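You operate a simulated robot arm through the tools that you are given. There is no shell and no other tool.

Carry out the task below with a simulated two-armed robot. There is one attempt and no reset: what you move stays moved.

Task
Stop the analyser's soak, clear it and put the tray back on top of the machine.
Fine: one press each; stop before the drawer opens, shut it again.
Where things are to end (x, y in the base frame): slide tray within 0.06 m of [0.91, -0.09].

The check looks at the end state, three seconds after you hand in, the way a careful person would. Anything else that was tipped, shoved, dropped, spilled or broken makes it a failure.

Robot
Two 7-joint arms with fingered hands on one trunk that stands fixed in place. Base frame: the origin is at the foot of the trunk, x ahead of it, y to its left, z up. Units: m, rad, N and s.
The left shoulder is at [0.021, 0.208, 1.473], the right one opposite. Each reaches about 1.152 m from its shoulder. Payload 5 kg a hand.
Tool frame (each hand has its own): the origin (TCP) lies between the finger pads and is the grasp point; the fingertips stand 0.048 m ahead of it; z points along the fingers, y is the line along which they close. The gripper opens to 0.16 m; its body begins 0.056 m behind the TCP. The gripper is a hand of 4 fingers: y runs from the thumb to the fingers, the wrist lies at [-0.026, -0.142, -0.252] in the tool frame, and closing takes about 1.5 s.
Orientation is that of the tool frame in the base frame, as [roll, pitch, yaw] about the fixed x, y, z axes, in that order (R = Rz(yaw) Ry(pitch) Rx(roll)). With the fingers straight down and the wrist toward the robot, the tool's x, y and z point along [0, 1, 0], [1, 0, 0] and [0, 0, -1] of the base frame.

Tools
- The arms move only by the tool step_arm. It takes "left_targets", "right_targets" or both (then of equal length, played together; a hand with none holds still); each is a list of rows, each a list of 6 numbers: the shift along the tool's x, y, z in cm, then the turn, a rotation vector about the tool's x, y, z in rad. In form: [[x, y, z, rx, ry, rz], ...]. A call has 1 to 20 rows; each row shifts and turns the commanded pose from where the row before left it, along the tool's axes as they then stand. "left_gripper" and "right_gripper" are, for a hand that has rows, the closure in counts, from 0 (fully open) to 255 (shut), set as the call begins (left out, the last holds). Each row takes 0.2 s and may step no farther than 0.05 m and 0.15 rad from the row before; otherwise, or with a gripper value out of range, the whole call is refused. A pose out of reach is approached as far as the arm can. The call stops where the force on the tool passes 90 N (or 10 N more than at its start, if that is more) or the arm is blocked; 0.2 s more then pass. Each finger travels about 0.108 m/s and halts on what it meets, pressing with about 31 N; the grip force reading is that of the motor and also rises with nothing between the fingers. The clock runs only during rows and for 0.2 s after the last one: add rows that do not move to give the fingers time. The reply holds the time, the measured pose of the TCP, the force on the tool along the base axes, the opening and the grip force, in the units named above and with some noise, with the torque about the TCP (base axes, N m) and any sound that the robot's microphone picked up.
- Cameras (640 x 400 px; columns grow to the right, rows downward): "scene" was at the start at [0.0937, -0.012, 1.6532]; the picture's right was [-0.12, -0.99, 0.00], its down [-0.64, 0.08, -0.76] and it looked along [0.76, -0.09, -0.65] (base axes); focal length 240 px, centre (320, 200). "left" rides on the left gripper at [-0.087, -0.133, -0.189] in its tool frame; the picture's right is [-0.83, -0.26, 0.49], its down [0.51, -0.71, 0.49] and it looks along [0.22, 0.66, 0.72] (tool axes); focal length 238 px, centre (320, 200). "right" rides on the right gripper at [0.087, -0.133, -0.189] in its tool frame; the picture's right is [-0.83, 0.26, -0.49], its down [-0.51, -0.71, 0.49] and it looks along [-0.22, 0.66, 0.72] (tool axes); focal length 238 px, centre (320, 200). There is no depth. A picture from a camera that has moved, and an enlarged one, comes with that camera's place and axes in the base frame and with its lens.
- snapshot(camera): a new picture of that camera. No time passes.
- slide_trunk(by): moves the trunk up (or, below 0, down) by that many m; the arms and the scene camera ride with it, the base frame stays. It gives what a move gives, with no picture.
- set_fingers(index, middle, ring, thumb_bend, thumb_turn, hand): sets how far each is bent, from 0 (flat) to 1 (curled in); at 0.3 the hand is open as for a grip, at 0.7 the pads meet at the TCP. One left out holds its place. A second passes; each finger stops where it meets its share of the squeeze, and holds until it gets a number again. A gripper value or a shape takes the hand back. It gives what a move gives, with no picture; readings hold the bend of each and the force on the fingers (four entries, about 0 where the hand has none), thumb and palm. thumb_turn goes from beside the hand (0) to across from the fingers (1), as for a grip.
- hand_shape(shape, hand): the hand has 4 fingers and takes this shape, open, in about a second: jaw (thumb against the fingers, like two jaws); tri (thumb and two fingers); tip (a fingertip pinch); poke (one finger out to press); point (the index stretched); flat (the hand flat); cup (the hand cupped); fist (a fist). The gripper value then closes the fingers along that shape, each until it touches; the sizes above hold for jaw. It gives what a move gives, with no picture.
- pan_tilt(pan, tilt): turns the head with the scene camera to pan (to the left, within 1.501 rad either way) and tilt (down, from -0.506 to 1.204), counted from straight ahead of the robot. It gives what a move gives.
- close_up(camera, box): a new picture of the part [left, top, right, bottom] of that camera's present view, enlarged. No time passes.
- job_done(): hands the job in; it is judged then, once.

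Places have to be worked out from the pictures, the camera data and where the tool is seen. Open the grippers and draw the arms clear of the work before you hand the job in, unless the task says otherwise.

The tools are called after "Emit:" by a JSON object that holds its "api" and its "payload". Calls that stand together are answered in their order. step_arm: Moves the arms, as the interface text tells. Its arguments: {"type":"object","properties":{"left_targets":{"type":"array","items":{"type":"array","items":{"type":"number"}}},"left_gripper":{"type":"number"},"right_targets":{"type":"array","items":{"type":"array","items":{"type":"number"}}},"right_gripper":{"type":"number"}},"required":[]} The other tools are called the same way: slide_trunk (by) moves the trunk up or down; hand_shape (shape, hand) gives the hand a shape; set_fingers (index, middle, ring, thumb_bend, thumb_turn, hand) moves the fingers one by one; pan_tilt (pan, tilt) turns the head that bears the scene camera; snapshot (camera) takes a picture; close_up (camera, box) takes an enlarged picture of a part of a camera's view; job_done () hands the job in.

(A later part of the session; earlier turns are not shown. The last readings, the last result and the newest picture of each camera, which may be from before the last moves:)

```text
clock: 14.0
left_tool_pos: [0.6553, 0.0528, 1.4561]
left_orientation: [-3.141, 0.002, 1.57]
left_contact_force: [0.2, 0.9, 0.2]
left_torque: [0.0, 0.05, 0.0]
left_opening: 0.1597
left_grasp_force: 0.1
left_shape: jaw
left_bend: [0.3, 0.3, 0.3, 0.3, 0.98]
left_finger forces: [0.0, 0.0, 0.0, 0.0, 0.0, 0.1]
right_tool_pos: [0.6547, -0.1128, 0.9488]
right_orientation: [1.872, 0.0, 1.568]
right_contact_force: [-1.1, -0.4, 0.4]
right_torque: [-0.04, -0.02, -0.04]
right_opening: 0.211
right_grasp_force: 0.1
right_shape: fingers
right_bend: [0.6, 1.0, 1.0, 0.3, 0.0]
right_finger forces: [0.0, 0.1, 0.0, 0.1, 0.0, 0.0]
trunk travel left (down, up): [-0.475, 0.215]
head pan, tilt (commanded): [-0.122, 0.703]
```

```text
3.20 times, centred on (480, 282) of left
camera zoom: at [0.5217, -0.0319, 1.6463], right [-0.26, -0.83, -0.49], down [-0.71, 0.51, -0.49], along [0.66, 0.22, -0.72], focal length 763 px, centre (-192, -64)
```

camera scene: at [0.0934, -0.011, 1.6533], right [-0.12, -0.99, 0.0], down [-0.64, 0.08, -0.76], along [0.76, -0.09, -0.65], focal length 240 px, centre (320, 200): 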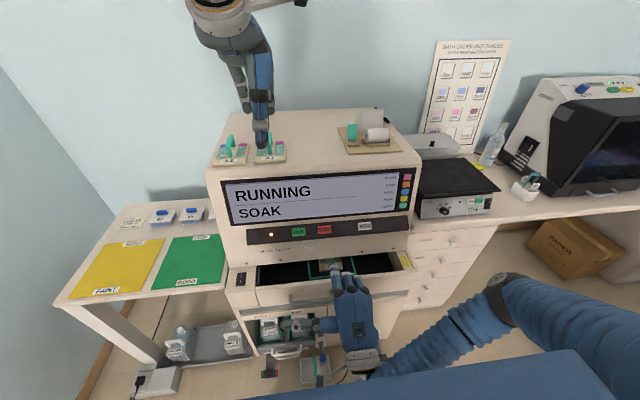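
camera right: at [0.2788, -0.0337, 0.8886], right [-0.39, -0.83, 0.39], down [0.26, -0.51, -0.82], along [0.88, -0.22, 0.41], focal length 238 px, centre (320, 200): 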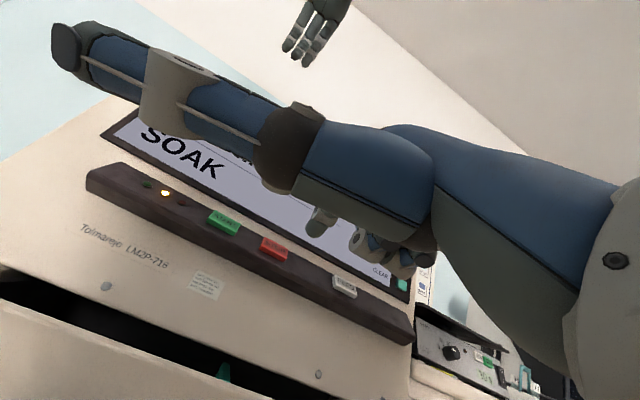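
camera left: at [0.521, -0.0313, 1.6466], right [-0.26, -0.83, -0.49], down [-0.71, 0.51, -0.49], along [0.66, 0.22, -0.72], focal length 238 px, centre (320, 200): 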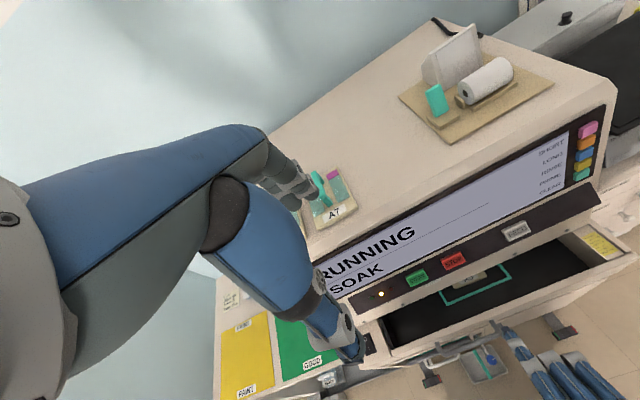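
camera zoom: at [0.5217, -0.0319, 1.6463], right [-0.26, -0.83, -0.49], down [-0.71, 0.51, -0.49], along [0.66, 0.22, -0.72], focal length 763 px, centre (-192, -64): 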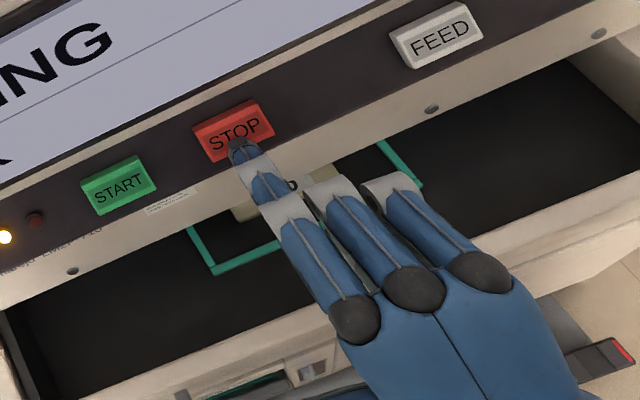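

The tip is right in front of STOP, well aligned with no contact yet. I'll advance in small steps.

Emit:
{"api": "step_arm", "payload": {"right_targets": [[0, 0, 0.3, 0, 0, 0], [0, 0, 0.3, 0, 0, 0], [0, 0, 0.3, 0, 0, 0]]}}

Emit:
{"api": "close_up", "payload": {"camera": "scene", "box": [210, 160, 410, 280]}}

```text
clock: 14.8
left_tool_pos: [0.6546, 0.053, 1.457]
left_orientation: [-3.14, 0.0, 1.572]
left_contact_force: [0.2, -0.5, -0.3]
left_torque: [-0.01, -0.01, -0.01]
left_opening: 0.1594
left_grasp_force: 0.1
left_shape: jaw
left_bend: [0.3, 0.3, 0.3, 0.3, 0.98]
left_finger forces: [0.0, 0.0, 0.1, 0.1, 0.0, 0.0]
right_tool_pos: [0.6618, -0.1121, 0.9462]
right_orientation: [1.869, 0.0, 1.57]
right_contact_force: [-9.1, 0.3, 4.4]
right_torque: [0.06, -0.34, 0.12]
right_opening: 0.2106
right_grasp_force: 4.1
right_shape: fingers
right_bend: [0.6, 1.0, 1.0, 0.3, 0.0]
right_finger forces: [8.5, 0.0, 0.0, 0.1, 0.0, 0.0]
trunk travel left (down, up): [-0.475, 0.215]
head pan, tilt (commanded): [-0.122, 0.703]
heard: click
```

```text
3.20 times, centred on (310, 220) of scene
camera zoom: at [0.0922, -0.0117, 1.6534], right [-0.12, -0.99, 0.0], down [-0.64, 0.08, -0.76], along [0.76, -0.09, -0.65], focal length 767 px, centre (352, 136)
```

zoom: 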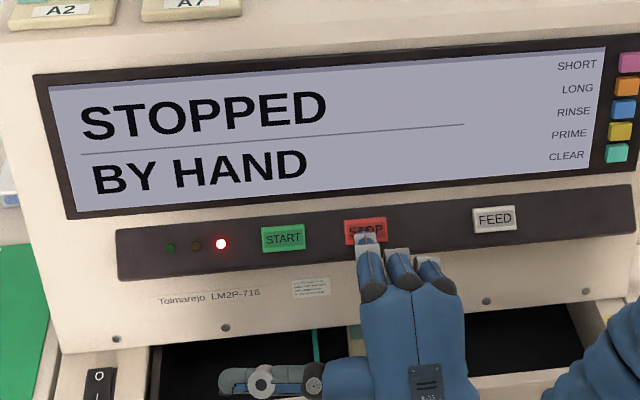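

A click was heard and the display now reads STOPPED BY HAND. I'll back straight off and move over to a standoff in front of CLEAR.

Emit:
{"api": "step_arm", "payload": {"right_targets": [[0, 0, -2, 0, 0, 0], [0, 0, -3, 0, 0, 0], [0, 0, -3, 0, 0, 0], [-4.02, 0.946, 0.26, 0, 0, 0], [-4.02, 0.946, 0.26, 0, 0, 0], [-4.02, 0.946, 0.26, 0, 0, 0], [-4.02, 0.946, 0.26, 0, 0, 0], [-4.02, 0.946, 0.26, 0, 0, 0], [-4.02, 0.946, 0.26, 0, 0, 0], [-4.02, 0.946, 0.26, 0, 0, 0], [-4.02, 0.946, 0.26, 0, 0, 0], [0, 0, 0, 0, 0, 0]]}}

Emit:
{"api": "snapshot", "payload": {"camera": "scene"}}

Emit:
{"api": "close_up", "payload": {"camera": "scene", "box": [340, 160, 470, 250]}}

Emit:
{"api": "close_up", "payload": {"camera": "right", "box": [190, 130, 450, 290]}}

Emit:
{"api": "close_up", "payload": {"camera": "left", "box": [480, 100, 640, 200]}}

```text
clock: 17.4
left_tool_pos: [0.6545, 0.053, 1.4572]
left_orientation: [-3.14, 0.0, 1.57]
left_contact_force: [0.1, 0.0, 0.2]
left_torque: [-0.05, 0.02, -0.01]
left_opening: 0.1596
left_grasp_force: 0.1
left_shape: jaw
left_bend: [0.3, 0.3, 0.3, 0.3, 0.98]
left_finger forces: [0.1, 0.0, 0.0, 0.1, 0.1, 0.0]
right_tool_pos: [0.6291, -0.4335, 1.0374]
right_orientation: [1.874, 0.0, 1.568]
right_contact_force: [0.3, 0.4, 0.4]
right_torque: [-0.03, 0.02, -0.04]
right_opening: 0.2111
right_grasp_force: 0.0
right_shape: fingers
right_bend: [0.6, 1.0, 1.0, 0.3, 0.0]
right_finger forces: [0.0, 0.0, 0.0, 0.0, 0.0, 0.0]
trunk travel left (down, up): [-0.475, 0.215]
head pan, tilt (commanded): [-0.122, 0.703]
```

```text
taken
camera scene: at [0.0939, -0.0113, 1.6532], right [-0.12, -0.99, 0.0], down [-0.64, 0.08, -0.76], along [0.76, -0.09, -0.65], focal length 240 px, centre (320, 200)
```

scene: 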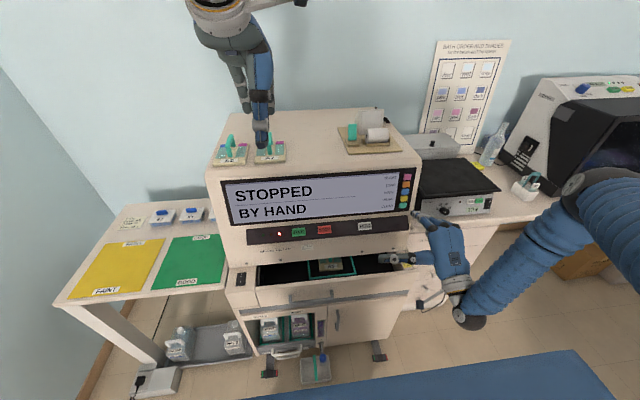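

```text
4.44 times, centred on (405, 205) of scene
camera zoom: at [0.0939, -0.0113, 1.6532], right [-0.12, -0.99, 0.0], down [-0.64, 0.08, -0.76], along [0.76, -0.09, -0.65], focal length 1066 px, centre (-58, 178)
```

zoom: 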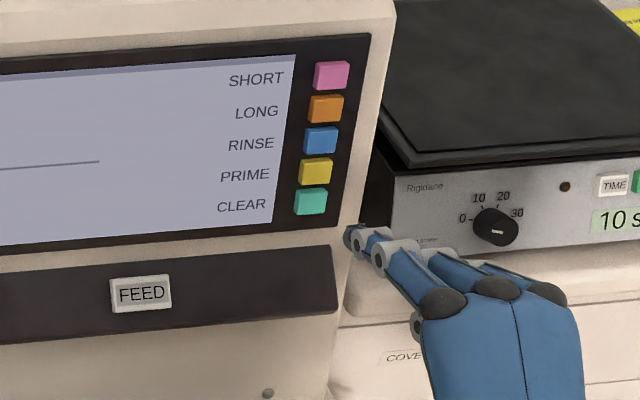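

```text
2.46 times, centred on (320, 210) of right
camera zoom: at [0.4098, -0.3479, 0.9653], right [-0.39, -0.83, 0.39], down [0.26, -0.51, -0.82], along [0.89, -0.22, 0.41], focal length 587 px, centre (320, 175)
```

zoom: 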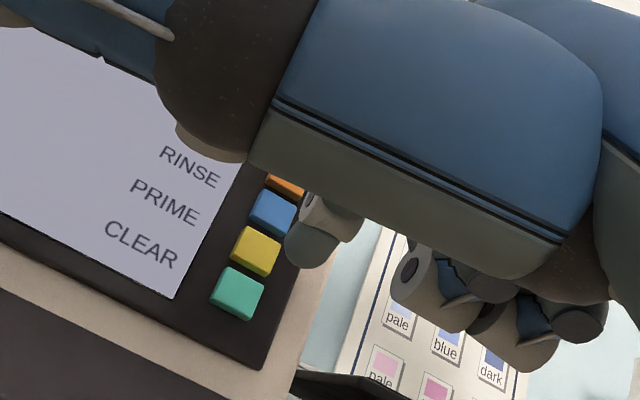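

```text
4.00 times, centred on (560, 150) of left
camera zoom: at [0.5216, -0.0315, 1.6463], right [-0.26, -0.83, -0.49], down [-0.71, 0.51, -0.49], along [0.66, 0.22, -0.72], focal length 953 px, centre (-640, 400)
```

zoom: 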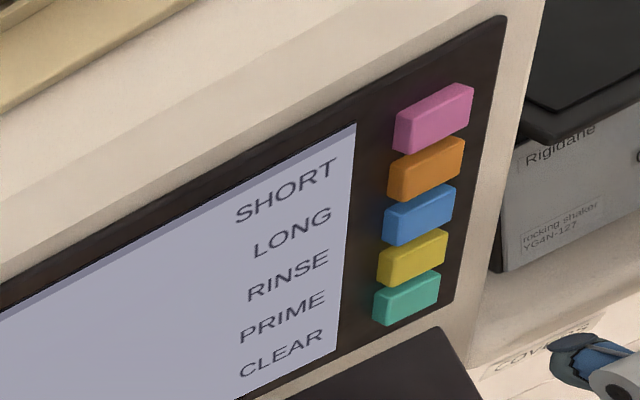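

The tip is at about [0.690, -0.425, 1.047] and CLEAR about [0.752, -0.416, 1.031]. I need +1 cm in tool x, +0.5 cm in tool y and about 6 cm forward; I'll go 4.6 cm and check the alignment first.

Emit:
{"api": "step_arm", "payload": {"right_targets": [[1.0, 0.5, 1.6, 0, 0, 0], [0, 0, 1.6, 0, 0, 0], [0, 0, 1.4, 0, 0, 0], [0, 0, 0, 0, 0, 0]]}}

Emit:
{"api": "close_up", "payload": {"camera": "scene", "box": [370, 165, 440, 225]}}

Emit:
{"api": "close_up", "payload": {"camera": "right", "box": [190, 130, 450, 290]}}

Emit:
{"api": "close_up", "payload": {"camera": "left", "box": [480, 100, 640, 200]}}

```text
clock: 18.4
left_tool_pos: [0.6554, 0.0535, 1.4563]
left_orientation: [3.14, -0.001, 1.571]
left_contact_force: [-0.6, -0.3, 0.1]
left_torque: [0.04, -0.06, 0.01]
left_opening: 0.1598
left_grasp_force: 0.0
left_shape: jaw
left_bend: [0.3, 0.3, 0.3, 0.3, 0.98]
left_finger forces: [0.0, 0.1, 0.0, 0.0, 0.1, 0.0]
right_tool_pos: [0.6722, -0.4235, 1.0286]
right_orientation: [1.872, 0.001, 1.57]
right_contact_force: [0.4, 0.5, -0.2]
right_torque: [-0.02, 0.03, -0.03]
right_opening: 0.2109
right_grasp_force: 0.0
right_shape: fingers
right_bend: [0.6, 1.0, 1.0, 0.3, 0.0]
right_finger forces: [0.1, 0.1, 0.0, 0.0, 0.0, 0.0]
trunk travel left (down, up): [-0.475, 0.215]
head pan, tilt (commanded): [-0.122, 0.703]
```

```text
6.67 times, centred on (405, 195) of scene
camera zoom: at [0.0935, -0.012, 1.6533], right [-0.12, -0.99, 0.0], down [-0.64, 0.08, -0.76], along [0.76, -0.09, -0.65], focal length 1598 px, centre (-247, 233)
```

zoom: 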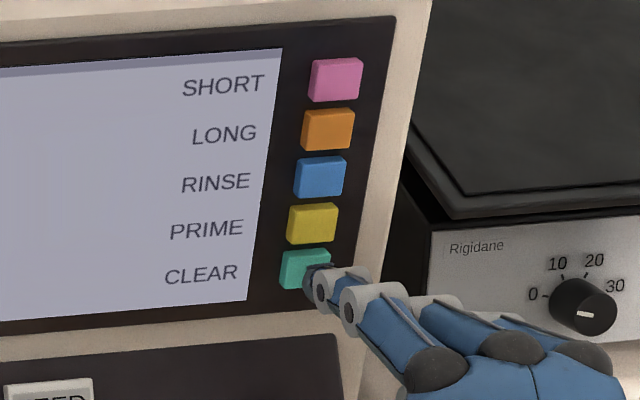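

```text
2.46 times, centred on (320, 210) of right
camera zoom: at [0.4537, -0.3383, 0.9562], right [-0.39, -0.83, 0.39], down [0.26, -0.51, -0.82], along [0.88, -0.22, 0.41], focal length 587 px, centre (320, 175)
```

zoom: 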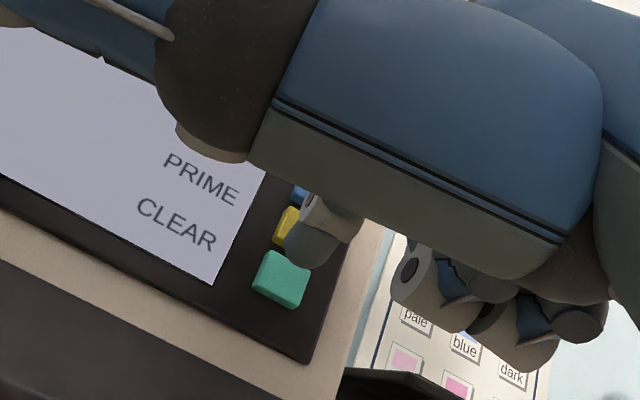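

```text
4.00 times, centred on (560, 150) of left
camera zoom: at [0.5212, -0.0323, 1.6465], right [-0.26, -0.83, -0.49], down [-0.71, 0.51, -0.49], along [0.66, 0.22, -0.72], focal length 953 px, centre (-640, 400)
```

zoom: 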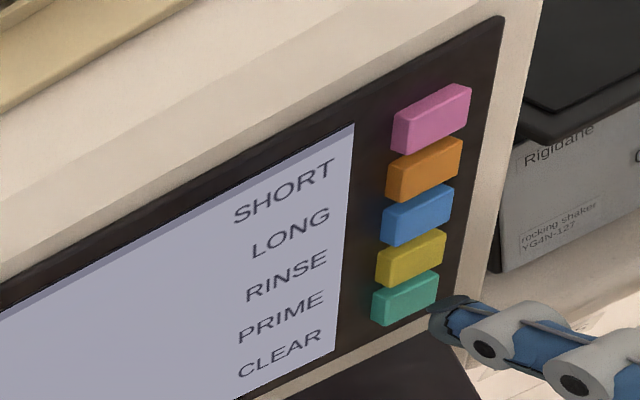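

The tip is on line but looks slightly high and left of CLEAR's centre (about 5 mm each). I'll correct by that much, advance 1 cm and look again before touching.

Emit:
{"api": "step_arm", "payload": {"right_targets": [[-0.5, -0.6, 0.0, 0, 0, 0], [0, 0, 0.9, 0, 0, 0], [0, 0, 0, 0, 0, 0]]}}

Emit:
{"api": "close_up", "payload": {"camera": "scene", "box": [380, 175, 430, 215]}}

Emit:
{"api": "close_up", "payload": {"camera": "right", "box": [250, 180, 380, 280]}}

Emit:
{"api": "close_up", "payload": {"camera": "left", "box": [540, 130, 640, 200]}}

```text
clock: 19.2
left_tool_pos: [0.6547, 0.0524, 1.4574]
left_orientation: [3.142, 0.002, 1.572]
left_contact_force: [-0.1, 0.2, 0.1]
left_torque: [0.02, -0.03, 0.03]
left_opening: 0.1597
left_grasp_force: 0.1
left_shape: jaw
left_bend: [0.3, 0.3, 0.3, 0.3, 0.98]
left_finger forces: [0.0, 0.0, 0.0, 0.0, 0.0, 0.0]
right_tool_pos: [0.6806, -0.4294, 1.0188]
right_orientation: [1.873, 0.0, 1.57]
right_contact_force: [-0.5, 0.7, 0.5]
right_torque: [0.01, 0.05, -0.01]
right_opening: 0.2109
right_grasp_force: 0.1
right_shape: fingers
right_bend: [0.6, 1.0, 1.0, 0.3, 0.0]
right_finger forces: [0.0, 0.0, 0.0, 0.0, 0.1, 0.1]
trunk travel left (down, up): [-0.475, 0.215]
head pan, tilt (commanded): [-0.122, 0.703]
```

```text
10.00 times, centred on (405, 195) of scene
camera zoom: at [0.0935, -0.0123, 1.6533], right [-0.12, -0.99, 0.0], down [-0.64, 0.08, -0.76], along [0.76, -0.09, -0.65], focal length 2397 px, centre (-530, 250)
```

zoom: 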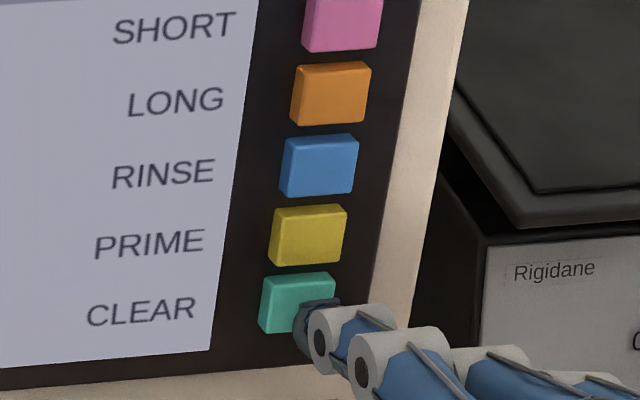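

```text
4.00 times, centred on (315, 230) of right
camera zoom: at [0.4608, -0.3432, 0.9474], right [-0.39, -0.83, 0.39], down [0.26, -0.51, -0.82], along [0.89, -0.22, 0.41], focal length 953 px, centre (340, 80)
```

zoom: 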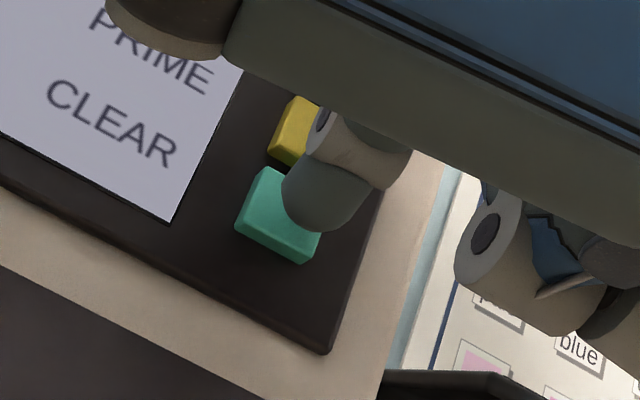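

```text
5.71 times, centred on (590, 165) of left
camera zoom: at [0.5211, -0.0326, 1.6465], right [-0.26, -0.83, -0.49], down [-0.71, 0.51, -0.49], along [0.66, 0.22, -0.72], focal length 1362 px, centre (-1223, 400)
```

zoom: 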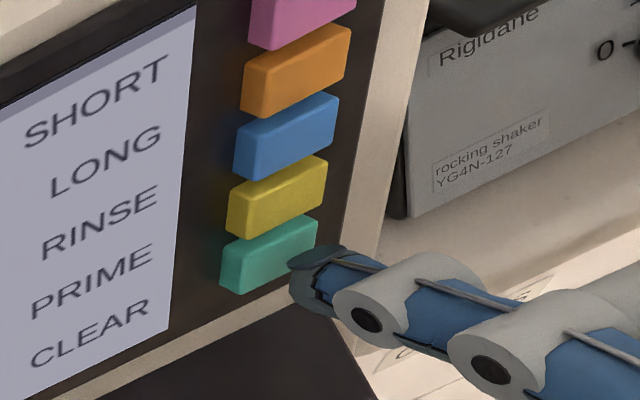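

The tip is now lined up with CLEAR and slightly low of centre, well away from PRIME. I'll advance in small steps until it clicks.

Emit:
{"api": "step_arm", "payload": {"right_targets": [[0, 0.1, 0.3, 0, 0, 0], [0, 0, 0.3, 0, 0, 0], [0, 0, 0.3, 0, 0, 0]]}}

Emit:
{"api": "close_up", "payload": {"camera": "scene", "box": [210, 160, 430, 280]}}

Emit:
{"api": "close_up", "payload": {"camera": "scene", "box": [380, 175, 430, 215]}}

```text
clock: 20.0
left_tool_pos: [0.6544, 0.0538, 1.4584]
left_orientation: [-3.141, 0.002, 1.572]
left_contact_force: [0.4, -0.8, -0.4]
left_torque: [-0.01, -0.03, 0.0]
left_opening: 0.1595
left_grasp_force: 0.0
left_shape: jaw
left_bend: [0.3, 0.3, 0.3, 0.3, 0.98]
left_finger forces: [0.1, 0.1, 0.1, 0.0, 0.0, 0.1]
right_tool_pos: [0.6885, -0.4297, 1.0177]
right_orientation: [1.87, 0.0, 1.571]
right_contact_force: [-7.9, 0.9, 2.6]
right_torque: [0.04, -0.31, 0.16]
right_opening: 0.211
right_grasp_force: 4.1
right_shape: fingers
right_bend: [0.6, 1.0, 1.0, 0.3, 0.0]
right_finger forces: [7.7, 0.0, 0.0, 0.0, 0.0, 0.0]
trunk travel left (down, up): [-0.475, 0.215]
head pan, tilt (commanded): [-0.122, 0.703]
heard: click
```

```text
2.91 times, centred on (320, 220) of scene
camera zoom: at [0.0925, -0.0117, 1.6533], right [-0.12, -0.99, 0.0], down [-0.64, 0.08, -0.76], along [0.76, -0.09, -0.65], focal length 697 px, centre (320, 142)
```

zoom: 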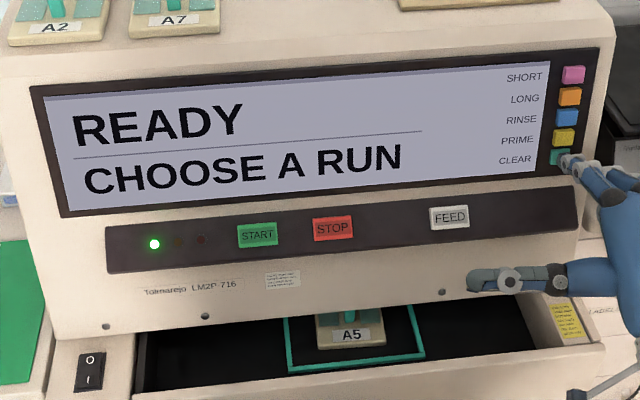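

```text
10.00 times, centred on (405, 195) of scene
camera zoom: at [0.0925, -0.0117, 1.6533], right [-0.12, -0.99, 0.0], down [-0.64, 0.08, -0.76], along [0.76, -0.09, -0.65], focal length 2397 px, centre (-530, 250)
```

zoom: 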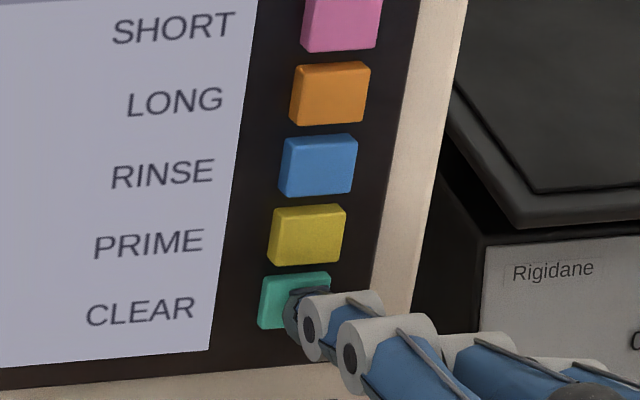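

CLEAR clicked once and the display reads READY / CHOOSE A RUN with a green light. I'll back the right hand straight off, then pitch it down to hook the drawer front.

Emit:
{"api": "step_arm", "payload": {"right_targets": [[0, 0, -2, 0, 0, 0], [0, 0, -4, 0, 0, 0], [0, 0, -5, 0, 0, 0], [0, 0, -5, 0, 0, 0], [0, 0, 0, 0.139, 0, 0], [0, 0, 0, 0.139, 0, 0], [0, 0, 0, 0.139, 0, 0], [0, 0, 0, 0.139, 0, 0], [0, 0, 0, 0.139, 0, 0], [0, 0, 0, 0.139, 0, 0], [0, 0, 0, 0.139, 0, 0]]}}

Emit:
{"api": "set_fingers", "payload": {"hand": "right", "index": 0.6, "middle": 0.6, "ring": 0.6}}

Emit:
{"api": "snapshot", "payload": {"camera": "scene"}}

Emit:
{"api": "snapshot", "payload": {"camera": "right"}}

Emit:
{"api": "snapshot", "payload": {"camera": "left"}}

```text
clock: 22.4
left_tool_pos: [0.6549, 0.0554, 1.4574]
left_orientation: [-3.139, 0.002, 1.569]
left_contact_force: [0.1, 0.9, -0.5]
left_torque: [-0.1, 0.0, -0.04]
left_opening: 0.1599
left_grasp_force: 0.1
left_shape: jaw
left_bend: [0.3, 0.3, 0.3, 0.3, 0.98]
left_finger forces: [0.0, 0.0, 0.1, 0.0, 0.0, 0.0]
right_tool_pos: [0.5357, -0.4281, 1.0656]
right_orientation: [2.847, 0.0, 1.568]
right_contact_force: [-0.4, 0.1, -0.3]
right_torque: [-0.06, -0.05, -0.05]
right_opening: 0.2109
right_grasp_force: 0.0
right_shape: fingers
right_bend: [0.6, 1.0, 1.0, 0.3, 0.0]
right_finger forces: [0.1, 0.0, 0.0, 0.0, 0.1, 0.0]
trunk travel left (down, up): [-0.475, 0.215]
head pan, tilt (commanded): [-0.122, 0.703]
```

```text
clock: 23.4
left_tool_pos: [0.6562, 0.053, 1.4577]
left_orientation: [-3.141, -0.002, 1.572]
left_contact_force: [0.1, 0.3, 0.5]
left_torque: [-0.03, 0.01, 0.01]
left_opening: 0.1594
left_grasp_force: 0.1
left_shape: jaw
left_bend: [0.3, 0.3, 0.3, 0.3, 0.98]
left_finger forces: [0.0, 0.0, 0.1, 0.1, 0.0, 0.0]
right_tool_pos: [0.5353, -0.4299, 1.0667]
right_orientation: [2.845, 0.0, 1.57]
right_contact_force: [0.3, 0.6, -0.5]
right_torque: [-0.02, 0.01, -0.05]
right_opening: 0.2109
right_grasp_force: 0.0
right_shape: fingers
right_bend: [0.6, 0.6, 0.6, 0.3, 0.0]
right_finger forces: [0.0, 0.0, 0.0, 0.0, 0.1, 0.0]
trunk travel left (down, up): [-0.475, 0.215]
head pan, tilt (commanded): [-0.122, 0.703]
```

```text
taken
camera scene: at [0.0939, -0.0117, 1.6532], right [-0.12, -0.99, 0.0], down [-0.64, 0.08, -0.76], along [0.76, -0.09, -0.65], focal length 240 px, centre (320, 200)
```

scene: 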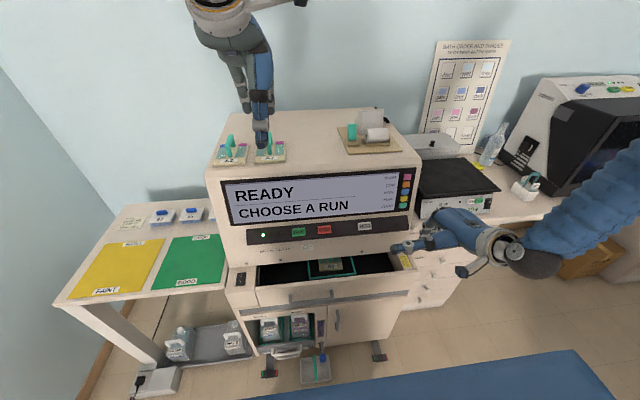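

```text
taken
camera right: at [0.3547, -0.3428, 1.206], right [0.11, -0.83, 0.54], down [-0.54, -0.51, -0.68], along [0.84, -0.22, -0.5], focal length 238 px, centre (320, 200)
```

right: 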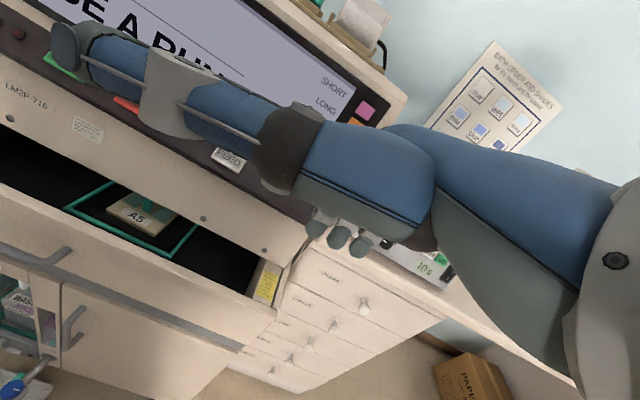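

```text
taken
camera left: at [0.5215, -0.032, 1.6464], right [-0.26, -0.83, -0.49], down [-0.71, 0.51, -0.49], along [0.66, 0.22, -0.72], focal length 238 px, centre (320, 200)
```

left: 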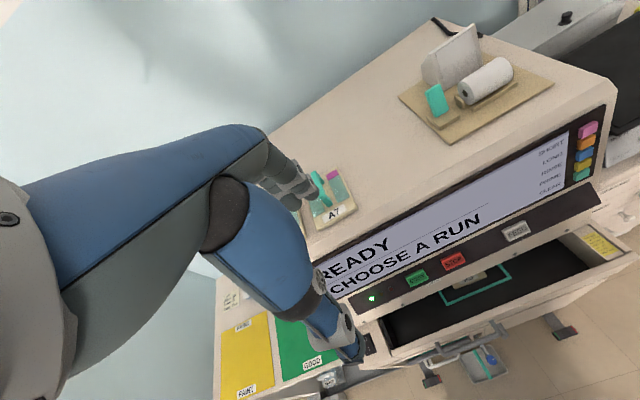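

The hand is now pitched down with three fingers out. I'll zoom in on the drawer from this new angle to refine where its front panel and interior are.

Emit:
{"api": "close_up", "payload": {"camera": "right", "box": [0, 100, 320, 310]}}

Emit:
{"api": "close_up", "payload": {"camera": "scene", "box": [230, 235, 430, 335]}}

Emit:
{"api": "close_up", "payload": {"camera": "left", "box": [400, 210, 640, 370]}}

```text
1.90 times, centred on (160, 205) of right
camera zoom: at [0.3547, -0.3428, 1.206], right [0.11, -0.83, 0.54], down [-0.54, -0.51, -0.68], along [0.84, -0.22, -0.5], focal length 454 px, centre (625, 190)
```

zoom: 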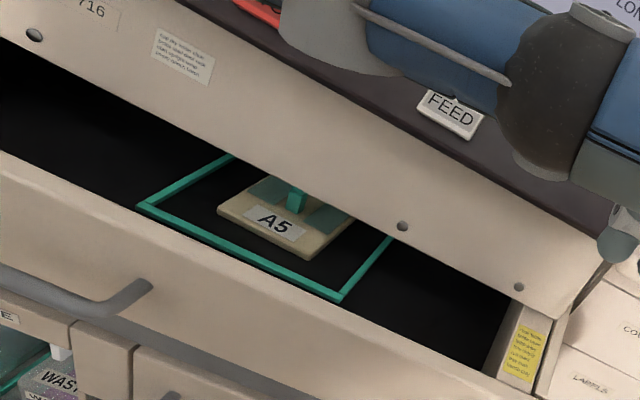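

```text
3.20 times, centred on (330, 285) of scene
camera zoom: at [0.0939, -0.0117, 1.6532], right [-0.12, -0.99, 0.0], down [-0.64, 0.08, -0.76], along [0.76, -0.09, -0.65], focal length 767 px, centre (288, -72)
```

zoom: 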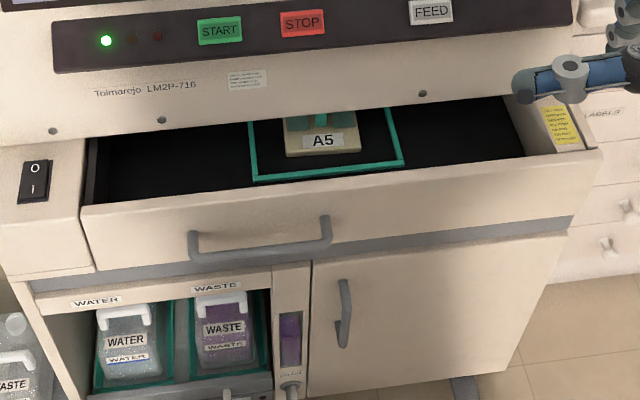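

```text
2.50 times, centred on (520, 290) of left
camera zoom: at [0.5215, -0.032, 1.6464], right [-0.26, -0.83, -0.49], down [-0.71, 0.51, -0.49], along [0.66, 0.22, -0.72], focal length 596 px, centre (-180, -25)
```

zoom: 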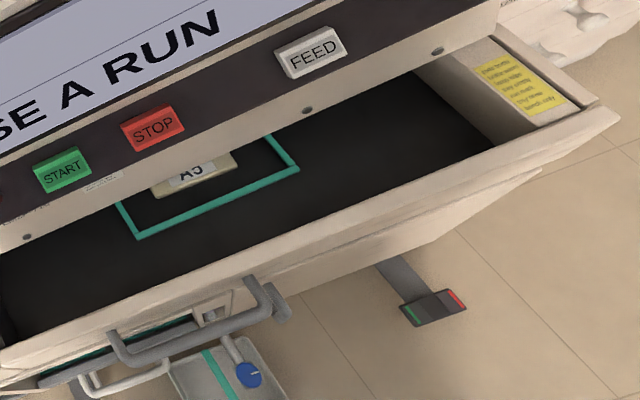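

The bolt triangulates to [0.717, -0.27, 0.81], so the body's front face is at x≈0.717, leaving a ~9 cm slot between it and the drawer's front panel (x≈0.61–0.63). I'll bring the three fingertips above this slot near the drawer's middle (y≈-0.15).

Emit:
{"api": "step_arm", "payload": {"right_targets": [[3.5, 0.38, 2.295, 0, 0, 0], [3.5, 0.38, 2.295, 0, 0, 0], [3.5, 0.38, 2.295, 0, 0, 0], [3.5, 0.38, 2.295, 0, 0, 0], [3.5, 0.38, 2.295, 0, 0, 0], [3.5, 0.38, 2.295, 0, 0, 0], [3.5, 0.38, 2.295, 0, 0, 0], [3.5, 0.38, 2.295, 0, 0, 0], [0, 0, 0, 0, 0, 0]]}}

Emit:
{"api": "snapshot", "payload": {"camera": "scene"}}

Emit:
{"api": "snapshot", "payload": {"camera": "right"}}

Emit:
{"api": "close_up", "payload": {"camera": "left", "box": [400, 210, 640, 370]}}

```text
clock: 25.4
left_tool_pos: [0.6552, 0.0515, 1.4572]
left_orientation: [3.141, -0.002, 1.569]
left_contact_force: [-0.2, -1.0, 0.0]
left_torque: [0.09, 0.01, 0.04]
left_opening: 0.1596
left_grasp_force: 0.0
left_shape: jaw
left_bend: [0.3, 0.3, 0.3, 0.3, 0.98]
left_finger forces: [0.0, 0.1, 0.0, 0.1, 0.0, 0.0]
right_tool_pos: [0.62, -0.1479, 0.8975]
right_orientation: [2.846, -0.003, 1.57]
right_contact_force: [-0.5, -1.1, 0.2]
right_torque: [0.08, 0.0, 0.05]
right_opening: 0.2109
right_grasp_force: 0.1
right_shape: fingers
right_bend: [0.6, 0.6, 0.6, 0.3, 0.0]
right_finger forces: [0.0, 0.1, 0.1, 0.1, 0.1, 0.0]
trunk travel left (down, up): [-0.475, 0.215]
head pan, tilt (commanded): [-0.122, 0.703]
```

```text
taken
camera scene: at [0.0936, -0.0133, 1.6533], right [-0.12, -0.99, 0.0], down [-0.64, 0.08, -0.76], along [0.76, -0.09, -0.65], focal length 240 px, centre (320, 200)
```

scene: 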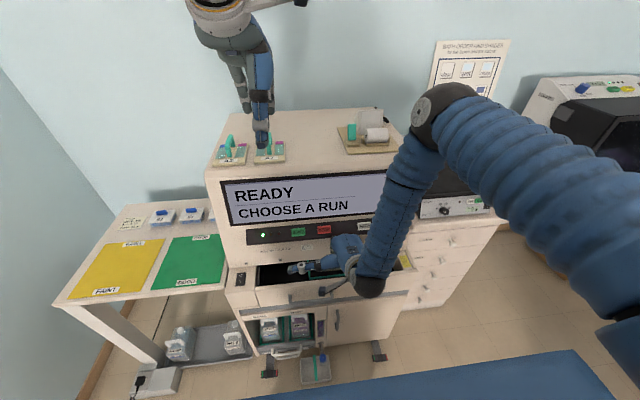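

```text
taken
camera right: at [0.438, -0.0617, 1.0394], right [0.1, -0.84, 0.54], down [-0.54, -0.5, -0.68], along [0.84, -0.22, -0.5], focal length 238 px, centre (320, 200)
```

right: 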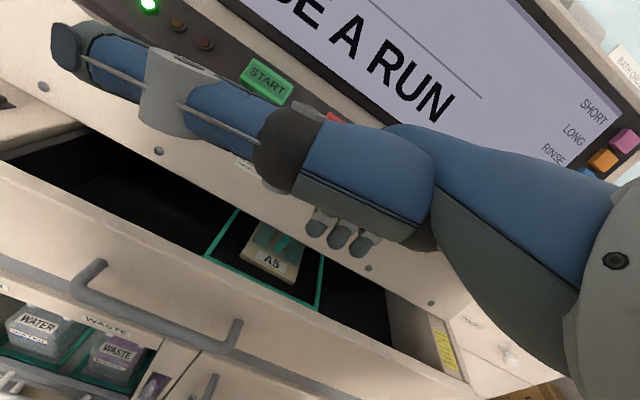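

```text
2.50 times, centred on (520, 290) of left
camera zoom: at [0.521, -0.0337, 1.6465], right [-0.26, -0.83, -0.49], down [-0.71, 0.51, -0.49], along [0.66, 0.22, -0.72], focal length 596 px, centre (-180, -25)
```

zoom: 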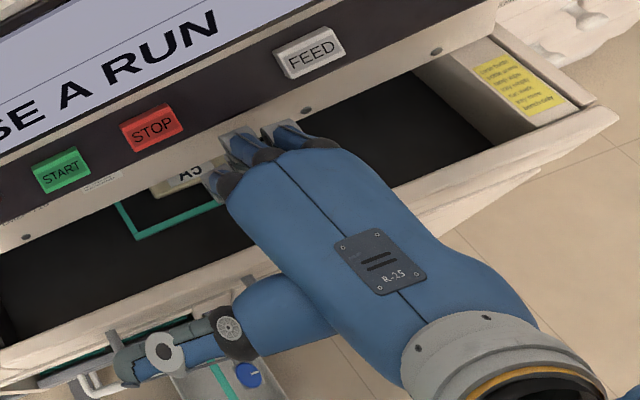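

The knuckles sit around x≈0.68, about 3.5 cm off the body face, and the fingertips are over the slot. I'll lower the hand the first 6 cm and watch the forces.

Emit:
{"api": "step_arm", "payload": {"right_targets": [[0, -0.73, 1.9, 0, 0, 0], [0, -0.73, 1.9, 0, 0, 0], [0, -0.5, 1.9, 0, 0, 0], [0, 0, 0, 0, 0, 0]]}}

Emit:
{"api": "snapshot", "payload": {"camera": "right"}}

Emit:
{"api": "close_up", "payload": {"camera": "left", "box": [400, 210, 640, 370]}}

Emit:
{"api": "close_up", "payload": {"camera": "scene", "box": [230, 210, 430, 335]}}

```text
clock: 26.4
left_tool_pos: [0.6549, 0.0522, 1.4568]
left_orientation: [-3.141, -0.001, 1.569]
left_contact_force: [0.5, -0.2, -0.7]
left_torque: [0.0, 0.0, -0.04]
left_opening: 0.1598
left_grasp_force: 0.1
left_shape: jaw
left_bend: [0.3, 0.3, 0.3, 0.3, 0.98]
left_finger forces: [0.0, 0.0, 0.0, 0.1, 0.0, 0.1]
right_tool_pos: [0.6175, -0.1492, 0.8381]
right_orientation: [2.846, -0.001, 1.571]
right_contact_force: [-0.3, 0.5, 0.1]
right_torque: [-0.01, -0.01, 0.01]
right_opening: 0.2109
right_grasp_force: 0.1
right_shape: fingers
right_bend: [0.6, 0.6, 0.6, 0.3, 0.0]
right_finger forces: [0.0, 0.0, 0.0, 0.1, 0.0, 0.0]
trunk travel left (down, up): [-0.475, 0.215]
head pan, tilt (commanded): [-0.122, 0.703]
```

```text
taken
camera right: at [0.4362, -0.0629, 0.979], right [0.1, -0.83, 0.54], down [-0.53, -0.51, -0.68], along [0.84, -0.22, -0.5], focal length 238 px, centre (320, 200)
```

right: 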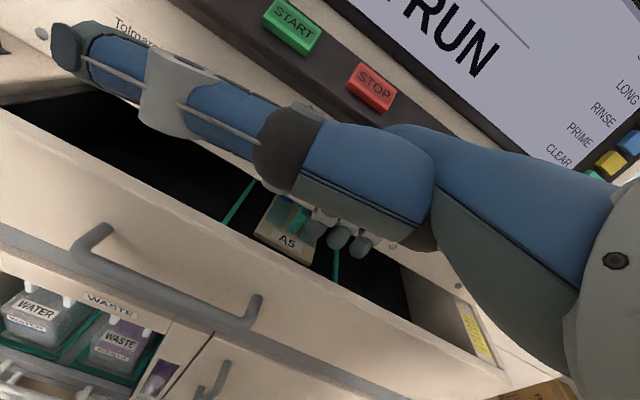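

```text
2.50 times, centred on (520, 290) of left
camera zoom: at [0.5211, -0.0323, 1.6465], right [-0.26, -0.83, -0.49], down [-0.71, 0.51, -0.49], along [0.66, 0.22, -0.72], focal length 596 px, centre (-180, -25)
```

zoom: 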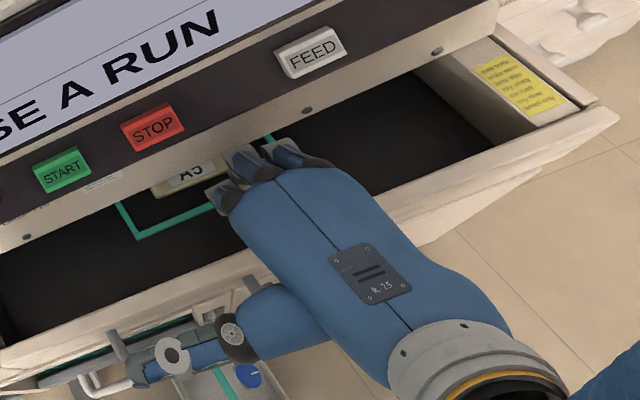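

```text
3.20 times, centred on (330, 272) of scene
camera zoom: at [0.0935, -0.012, 1.6533], right [-0.12, -0.99, 0.0], down [-0.64, 0.08, -0.76], along [0.76, -0.09, -0.65], focal length 767 px, centre (288, -32)
```

zoom: 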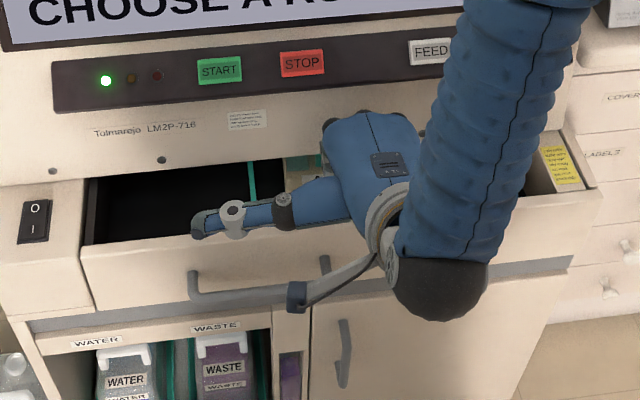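

Forces are nil and the tips are at about z 0.79 over the slot. I'll lower 4 cm more, then pull gently back 4 cm to take up contact with the front panel.

Emit:
{"api": "step_arm", "payload": {"right_targets": [[0, -0.58, 1.91, 0, 0, 0], [0, -0.58, 1.91, 0, 0, 0], [0, 0, 0, 0, 0, 0]]}}

Emit:
{"api": "step_arm", "payload": {"right_targets": [[0, -1.43, -0.44, 0, 0, 0], [0, -1.43, -0.44, 0, 0, 0], [0, -0.96, -0.29, 0, 0, 0]]}}

Emit:
{"api": "snapshot", "payload": {"camera": "right"}}

Emit:
{"api": "close_up", "payload": {"camera": "left", "box": [400, 210, 640, 370]}}

```text
clock: 27.2
left_tool_pos: [0.6552, 0.053, 1.4569]
left_orientation: [-3.142, 0.0, 1.571]
left_contact_force: [0.0, -1.7, -0.7]
left_torque: [0.0, 0.01, 0.0]
left_opening: 0.1597
left_grasp_force: 0.0
left_shape: jaw
left_bend: [0.3, 0.3, 0.3, 0.3, 0.98]
left_finger forces: [0.0, 0.0, 0.1, 0.1, 0.1, 0.1]
right_tool_pos: [0.6183, -0.1495, 0.7987]
right_orientation: [2.845, 0.0, 1.571]
right_contact_force: [-0.7, -0.4, -0.7]
right_torque: [0.01, 0.0, -0.01]
right_opening: 0.2108
right_grasp_force: 0.1
right_shape: fingers
right_bend: [0.6, 0.6, 0.6, 0.3, 0.0]
right_finger forces: [0.0, 0.0, 0.0, 0.0, 0.0, 0.1]
trunk travel left (down, up): [-0.475, 0.215]
head pan, tilt (commanded): [-0.122, 0.703]
```

```text
clock: 28.0
left_tool_pos: [0.6555, 0.0543, 1.4571]
left_orientation: [-3.14, 0.001, 1.57]
left_contact_force: [-0.1, 0.7, -0.4]
left_torque: [0.02, 0.0, -0.01]
left_opening: 0.1596
left_grasp_force: 0.0
left_shape: jaw
left_bend: [0.3, 0.3, 0.3, 0.3, 0.98]
left_finger forces: [0.0, 0.0, 0.1, 0.0, 0.0, 0.0]
right_tool_pos: [0.5788, -0.1482, 0.7996]
right_orientation: [2.845, 0.001, 1.571]
right_contact_force: [2.2, 0.7, 1.6]
right_torque: [-0.09, -0.12, 0.06]
right_opening: 0.2113
right_grasp_force: 1.5
right_shape: fingers
right_bend: [0.59, 0.6, 0.59, 0.3, 0.0]
right_finger forces: [0.9, 0.6, 0.9, 0.0, 0.0, 0.0]
trunk travel left (down, up): [-0.475, 0.215]
head pan, tilt (commanded): [-0.122, 0.703]
```

```text
taken
camera right: at [0.3962, -0.0624, 0.9398], right [0.1, -0.83, 0.54], down [-0.53, -0.51, -0.68], along [0.84, -0.22, -0.5], focal length 238 px, centre (320, 200)
```

right: 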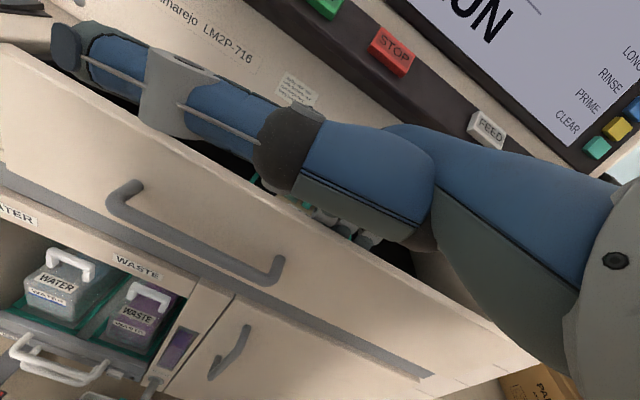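

```text
2.50 times, centred on (520, 290) of left
camera zoom: at [0.5218, -0.0321, 1.6464], right [-0.26, -0.83, -0.49], down [-0.71, 0.51, -0.49], along [0.66, 0.22, -0.72], focal length 596 px, centre (-180, -25)
```

zoom: 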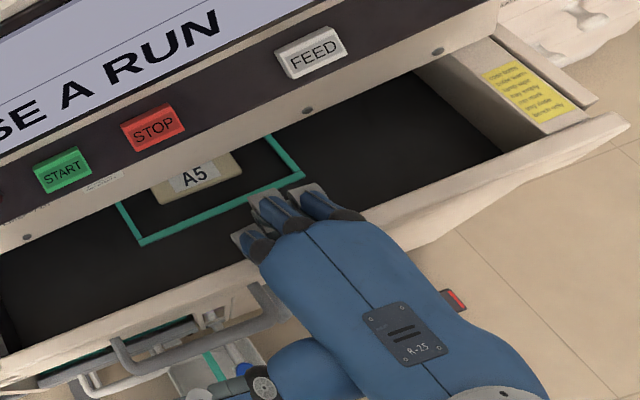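

The drawer has begun to slide with only about 2–3 N on the fingers. I'll pull it about 18 cm further, steadily.

Emit:
{"api": "step_arm", "payload": {"right_targets": [[0, -1.43, -0.44, 0, 0, 0], [0, -1.91, -0.58, 0, 0, 0], [0, -1.91, -0.58, 0, 0, 0], [0, -1.91, -0.58, 0, 0, 0], [0, -1.91, -0.58, 0, 0, 0], [0, -1.91, -0.58, 0, 0, 0], [0, -1.91, -0.58, 0, 0, 0], [0, -1.91, -0.58, 0, 0, 0], [0, -1.43, -0.44, 0, 0, 0], [0, -0.96, -0.29, 0, 0, 0]]}}

Emit:
{"api": "snapshot", "payload": {"camera": "scene"}}

Emit:
{"api": "snapshot", "payload": {"camera": "left"}}

```text
clock: 30.2
left_tool_pos: [0.6555, 0.052, 1.4587]
left_orientation: [-3.141, -0.001, 1.571]
left_contact_force: [0.3, -0.3, 0.4]
left_torque: [0.02, -0.01, 0.02]
left_opening: 0.1596
left_grasp_force: 0.1
left_shape: jaw
left_bend: [0.3, 0.3, 0.3, 0.3, 0.98]
left_finger forces: [0.1, 0.0, 0.0, 0.0, 0.0, 0.0]
right_tool_pos: [0.3966, -0.1474, 0.7993]
right_orientation: [2.844, 0.001, 1.571]
right_contact_force: [-0.5, -0.1, -0.5]
right_torque: [-0.01, 0.01, -0.02]
right_opening: 0.2109
right_grasp_force: 0.1
right_shape: fingers
right_bend: [0.6, 0.6, 0.6, 0.3, 0.0]
right_finger forces: [0.0, 0.0, 0.0, 0.1, 0.0, 0.1]
trunk travel left (down, up): [-0.475, 0.215]
head pan, tilt (commanded): [-0.122, 0.703]
```

```text
taken
camera scene: at [0.0935, -0.0119, 1.6533], right [-0.12, -0.99, 0.0], down [-0.64, 0.08, -0.76], along [0.76, -0.09, -0.65], focal length 240 px, centre (320, 200)
```

scene: 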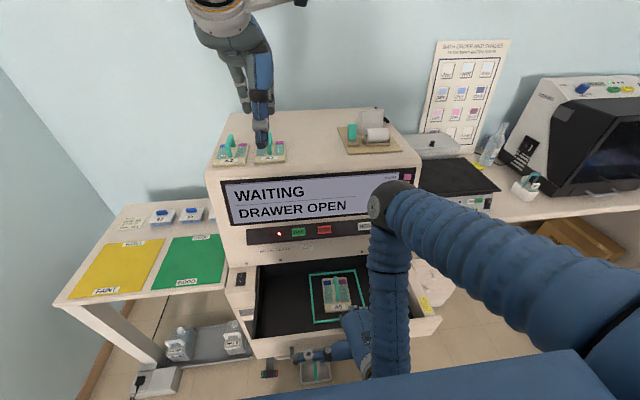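

```text
taken
camera left: at [0.5211, -0.0322, 1.6465], right [-0.26, -0.83, -0.49], down [-0.71, 0.51, -0.49], along [0.66, 0.22, -0.72], focal length 238 px, centre (320, 200)
```

left: 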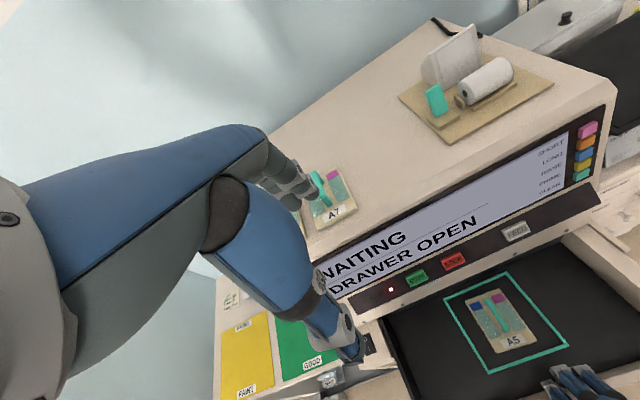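

The drawer is well open (display: WAITING / DRAWER OPEN) and tray A5 is fully exposed. I'll lift the right hand out and swing it aside to the right.

Emit:
{"api": "step_arm", "payload": {"right_targets": [[0, 1.3, -3.3, 0, 0, 0], [0, 1.09, -3.59, 0, 0, 0], [0, 1.09, -3.59, 0, 0, 0], [0, 1.09, -3.59, 0, 0, 0], [-4.5, 0, 0, 0, 0, 0], [-4.5, 0, 0, 0, 0, 0], [-4.5, 0, 0, 0, 0, 0], [-4.5, 0, 0, 0, 0, 0], [-4.5, 0, 0, 0, 0, 0], [-4.5, 0, 0, 0, 0, 0], [-4.5, 0, 0, 0, 0, 0], [-4.5, 0, 0, 0, 0, 0], [-4.0, 0, 0, 0, 0, 0]]}}

Emit:
{"api": "snapshot", "payload": {"camera": "scene"}}

Emit:
{"api": "close_up", "payload": {"camera": "scene", "box": [230, 240, 450, 380]}}

Emit:
{"api": "close_up", "payload": {"camera": "left", "box": [380, 240, 640, 400]}}

Emit:
{"api": "snapshot", "payload": {"camera": "right"}}

```text
clock: 33.0
left_tool_pos: [0.6547, 0.052, 1.4575]
left_orientation: [3.141, -0.003, 1.571]
left_contact_force: [-0.2, -1.3, 0.1]
left_torque: [0.1, -0.03, 0.01]
left_opening: 0.16
left_grasp_force: 0.0
left_shape: jaw
left_bend: [0.3, 0.3, 0.3, 0.3, 0.98]
left_finger forces: [0.1, 0.0, 0.1, 0.0, 0.0, 0.1]
right_tool_pos: [0.4008, -0.5506, 0.9443]
right_orientation: [2.843, -0.002, 1.57]
right_contact_force: [1.3, -0.9, -0.4]
right_torque: [0.07, 0.0, 0.06]
right_opening: 0.2109
right_grasp_force: 0.0
right_shape: fingers
right_bend: [0.6, 0.6, 0.6, 0.3, 0.0]
right_finger forces: [0.0, 0.1, 0.1, 0.0, 0.0, 0.0]
trunk travel left (down, up): [-0.475, 0.215]
head pan, tilt (commanded): [-0.122, 0.703]
```

```text
taken
camera scene: at [0.0932, -0.0139, 1.6532], right [-0.12, -0.99, 0.0], down [-0.64, 0.08, -0.76], along [0.76, -0.09, -0.65], focal length 240 px, centre (320, 200)
```

scene: 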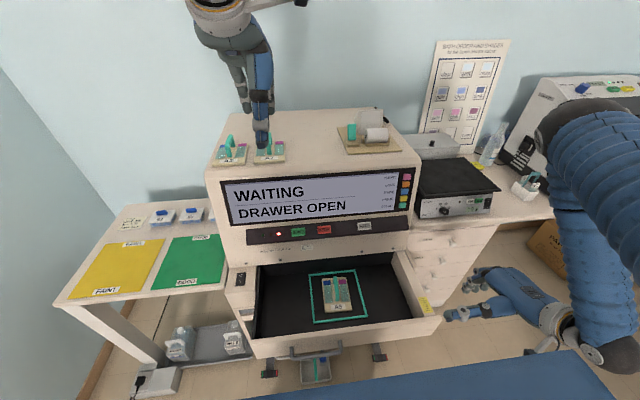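

```text
2.86 times, centred on (340, 310) of scene
camera zoom: at [0.0932, -0.0139, 1.6532], right [-0.12, -0.99, 0.0], down [-0.64, 0.08, -0.76], along [0.76, -0.09, -0.65], focal length 685 px, centre (263, -114)
```

zoom: 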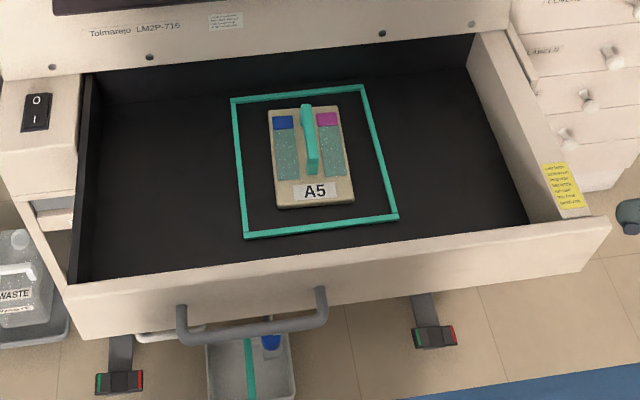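

```text
2.46 times, centred on (510, 320) of left
camera zoom: at [0.5206, -0.0343, 1.6466], right [-0.26, -0.83, -0.49], down [-0.71, 0.51, -0.49], along [0.66, 0.22, -0.72], focal length 587 px, centre (-148, -95)
```

zoom: 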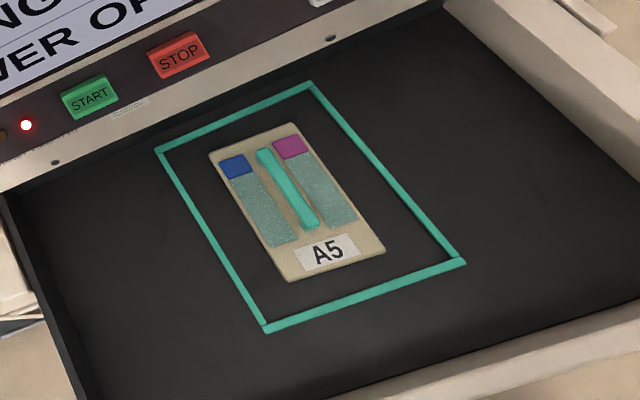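

```text
taken
camera right: at [0.2191, -0.4643, 1.0857], right [0.11, -0.84, 0.54], down [-0.53, -0.5, -0.68], along [0.84, -0.22, -0.5], focal length 238 px, centre (320, 200)
```

right: 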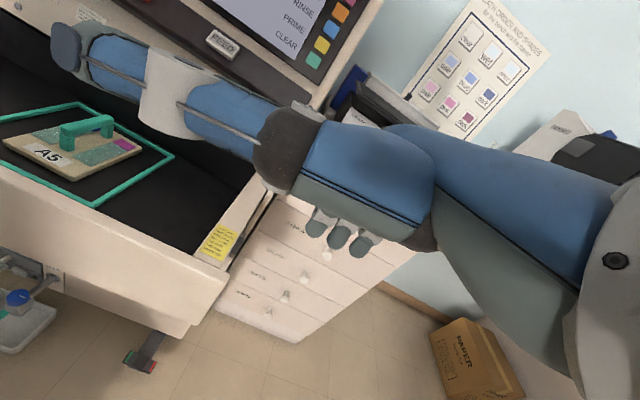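

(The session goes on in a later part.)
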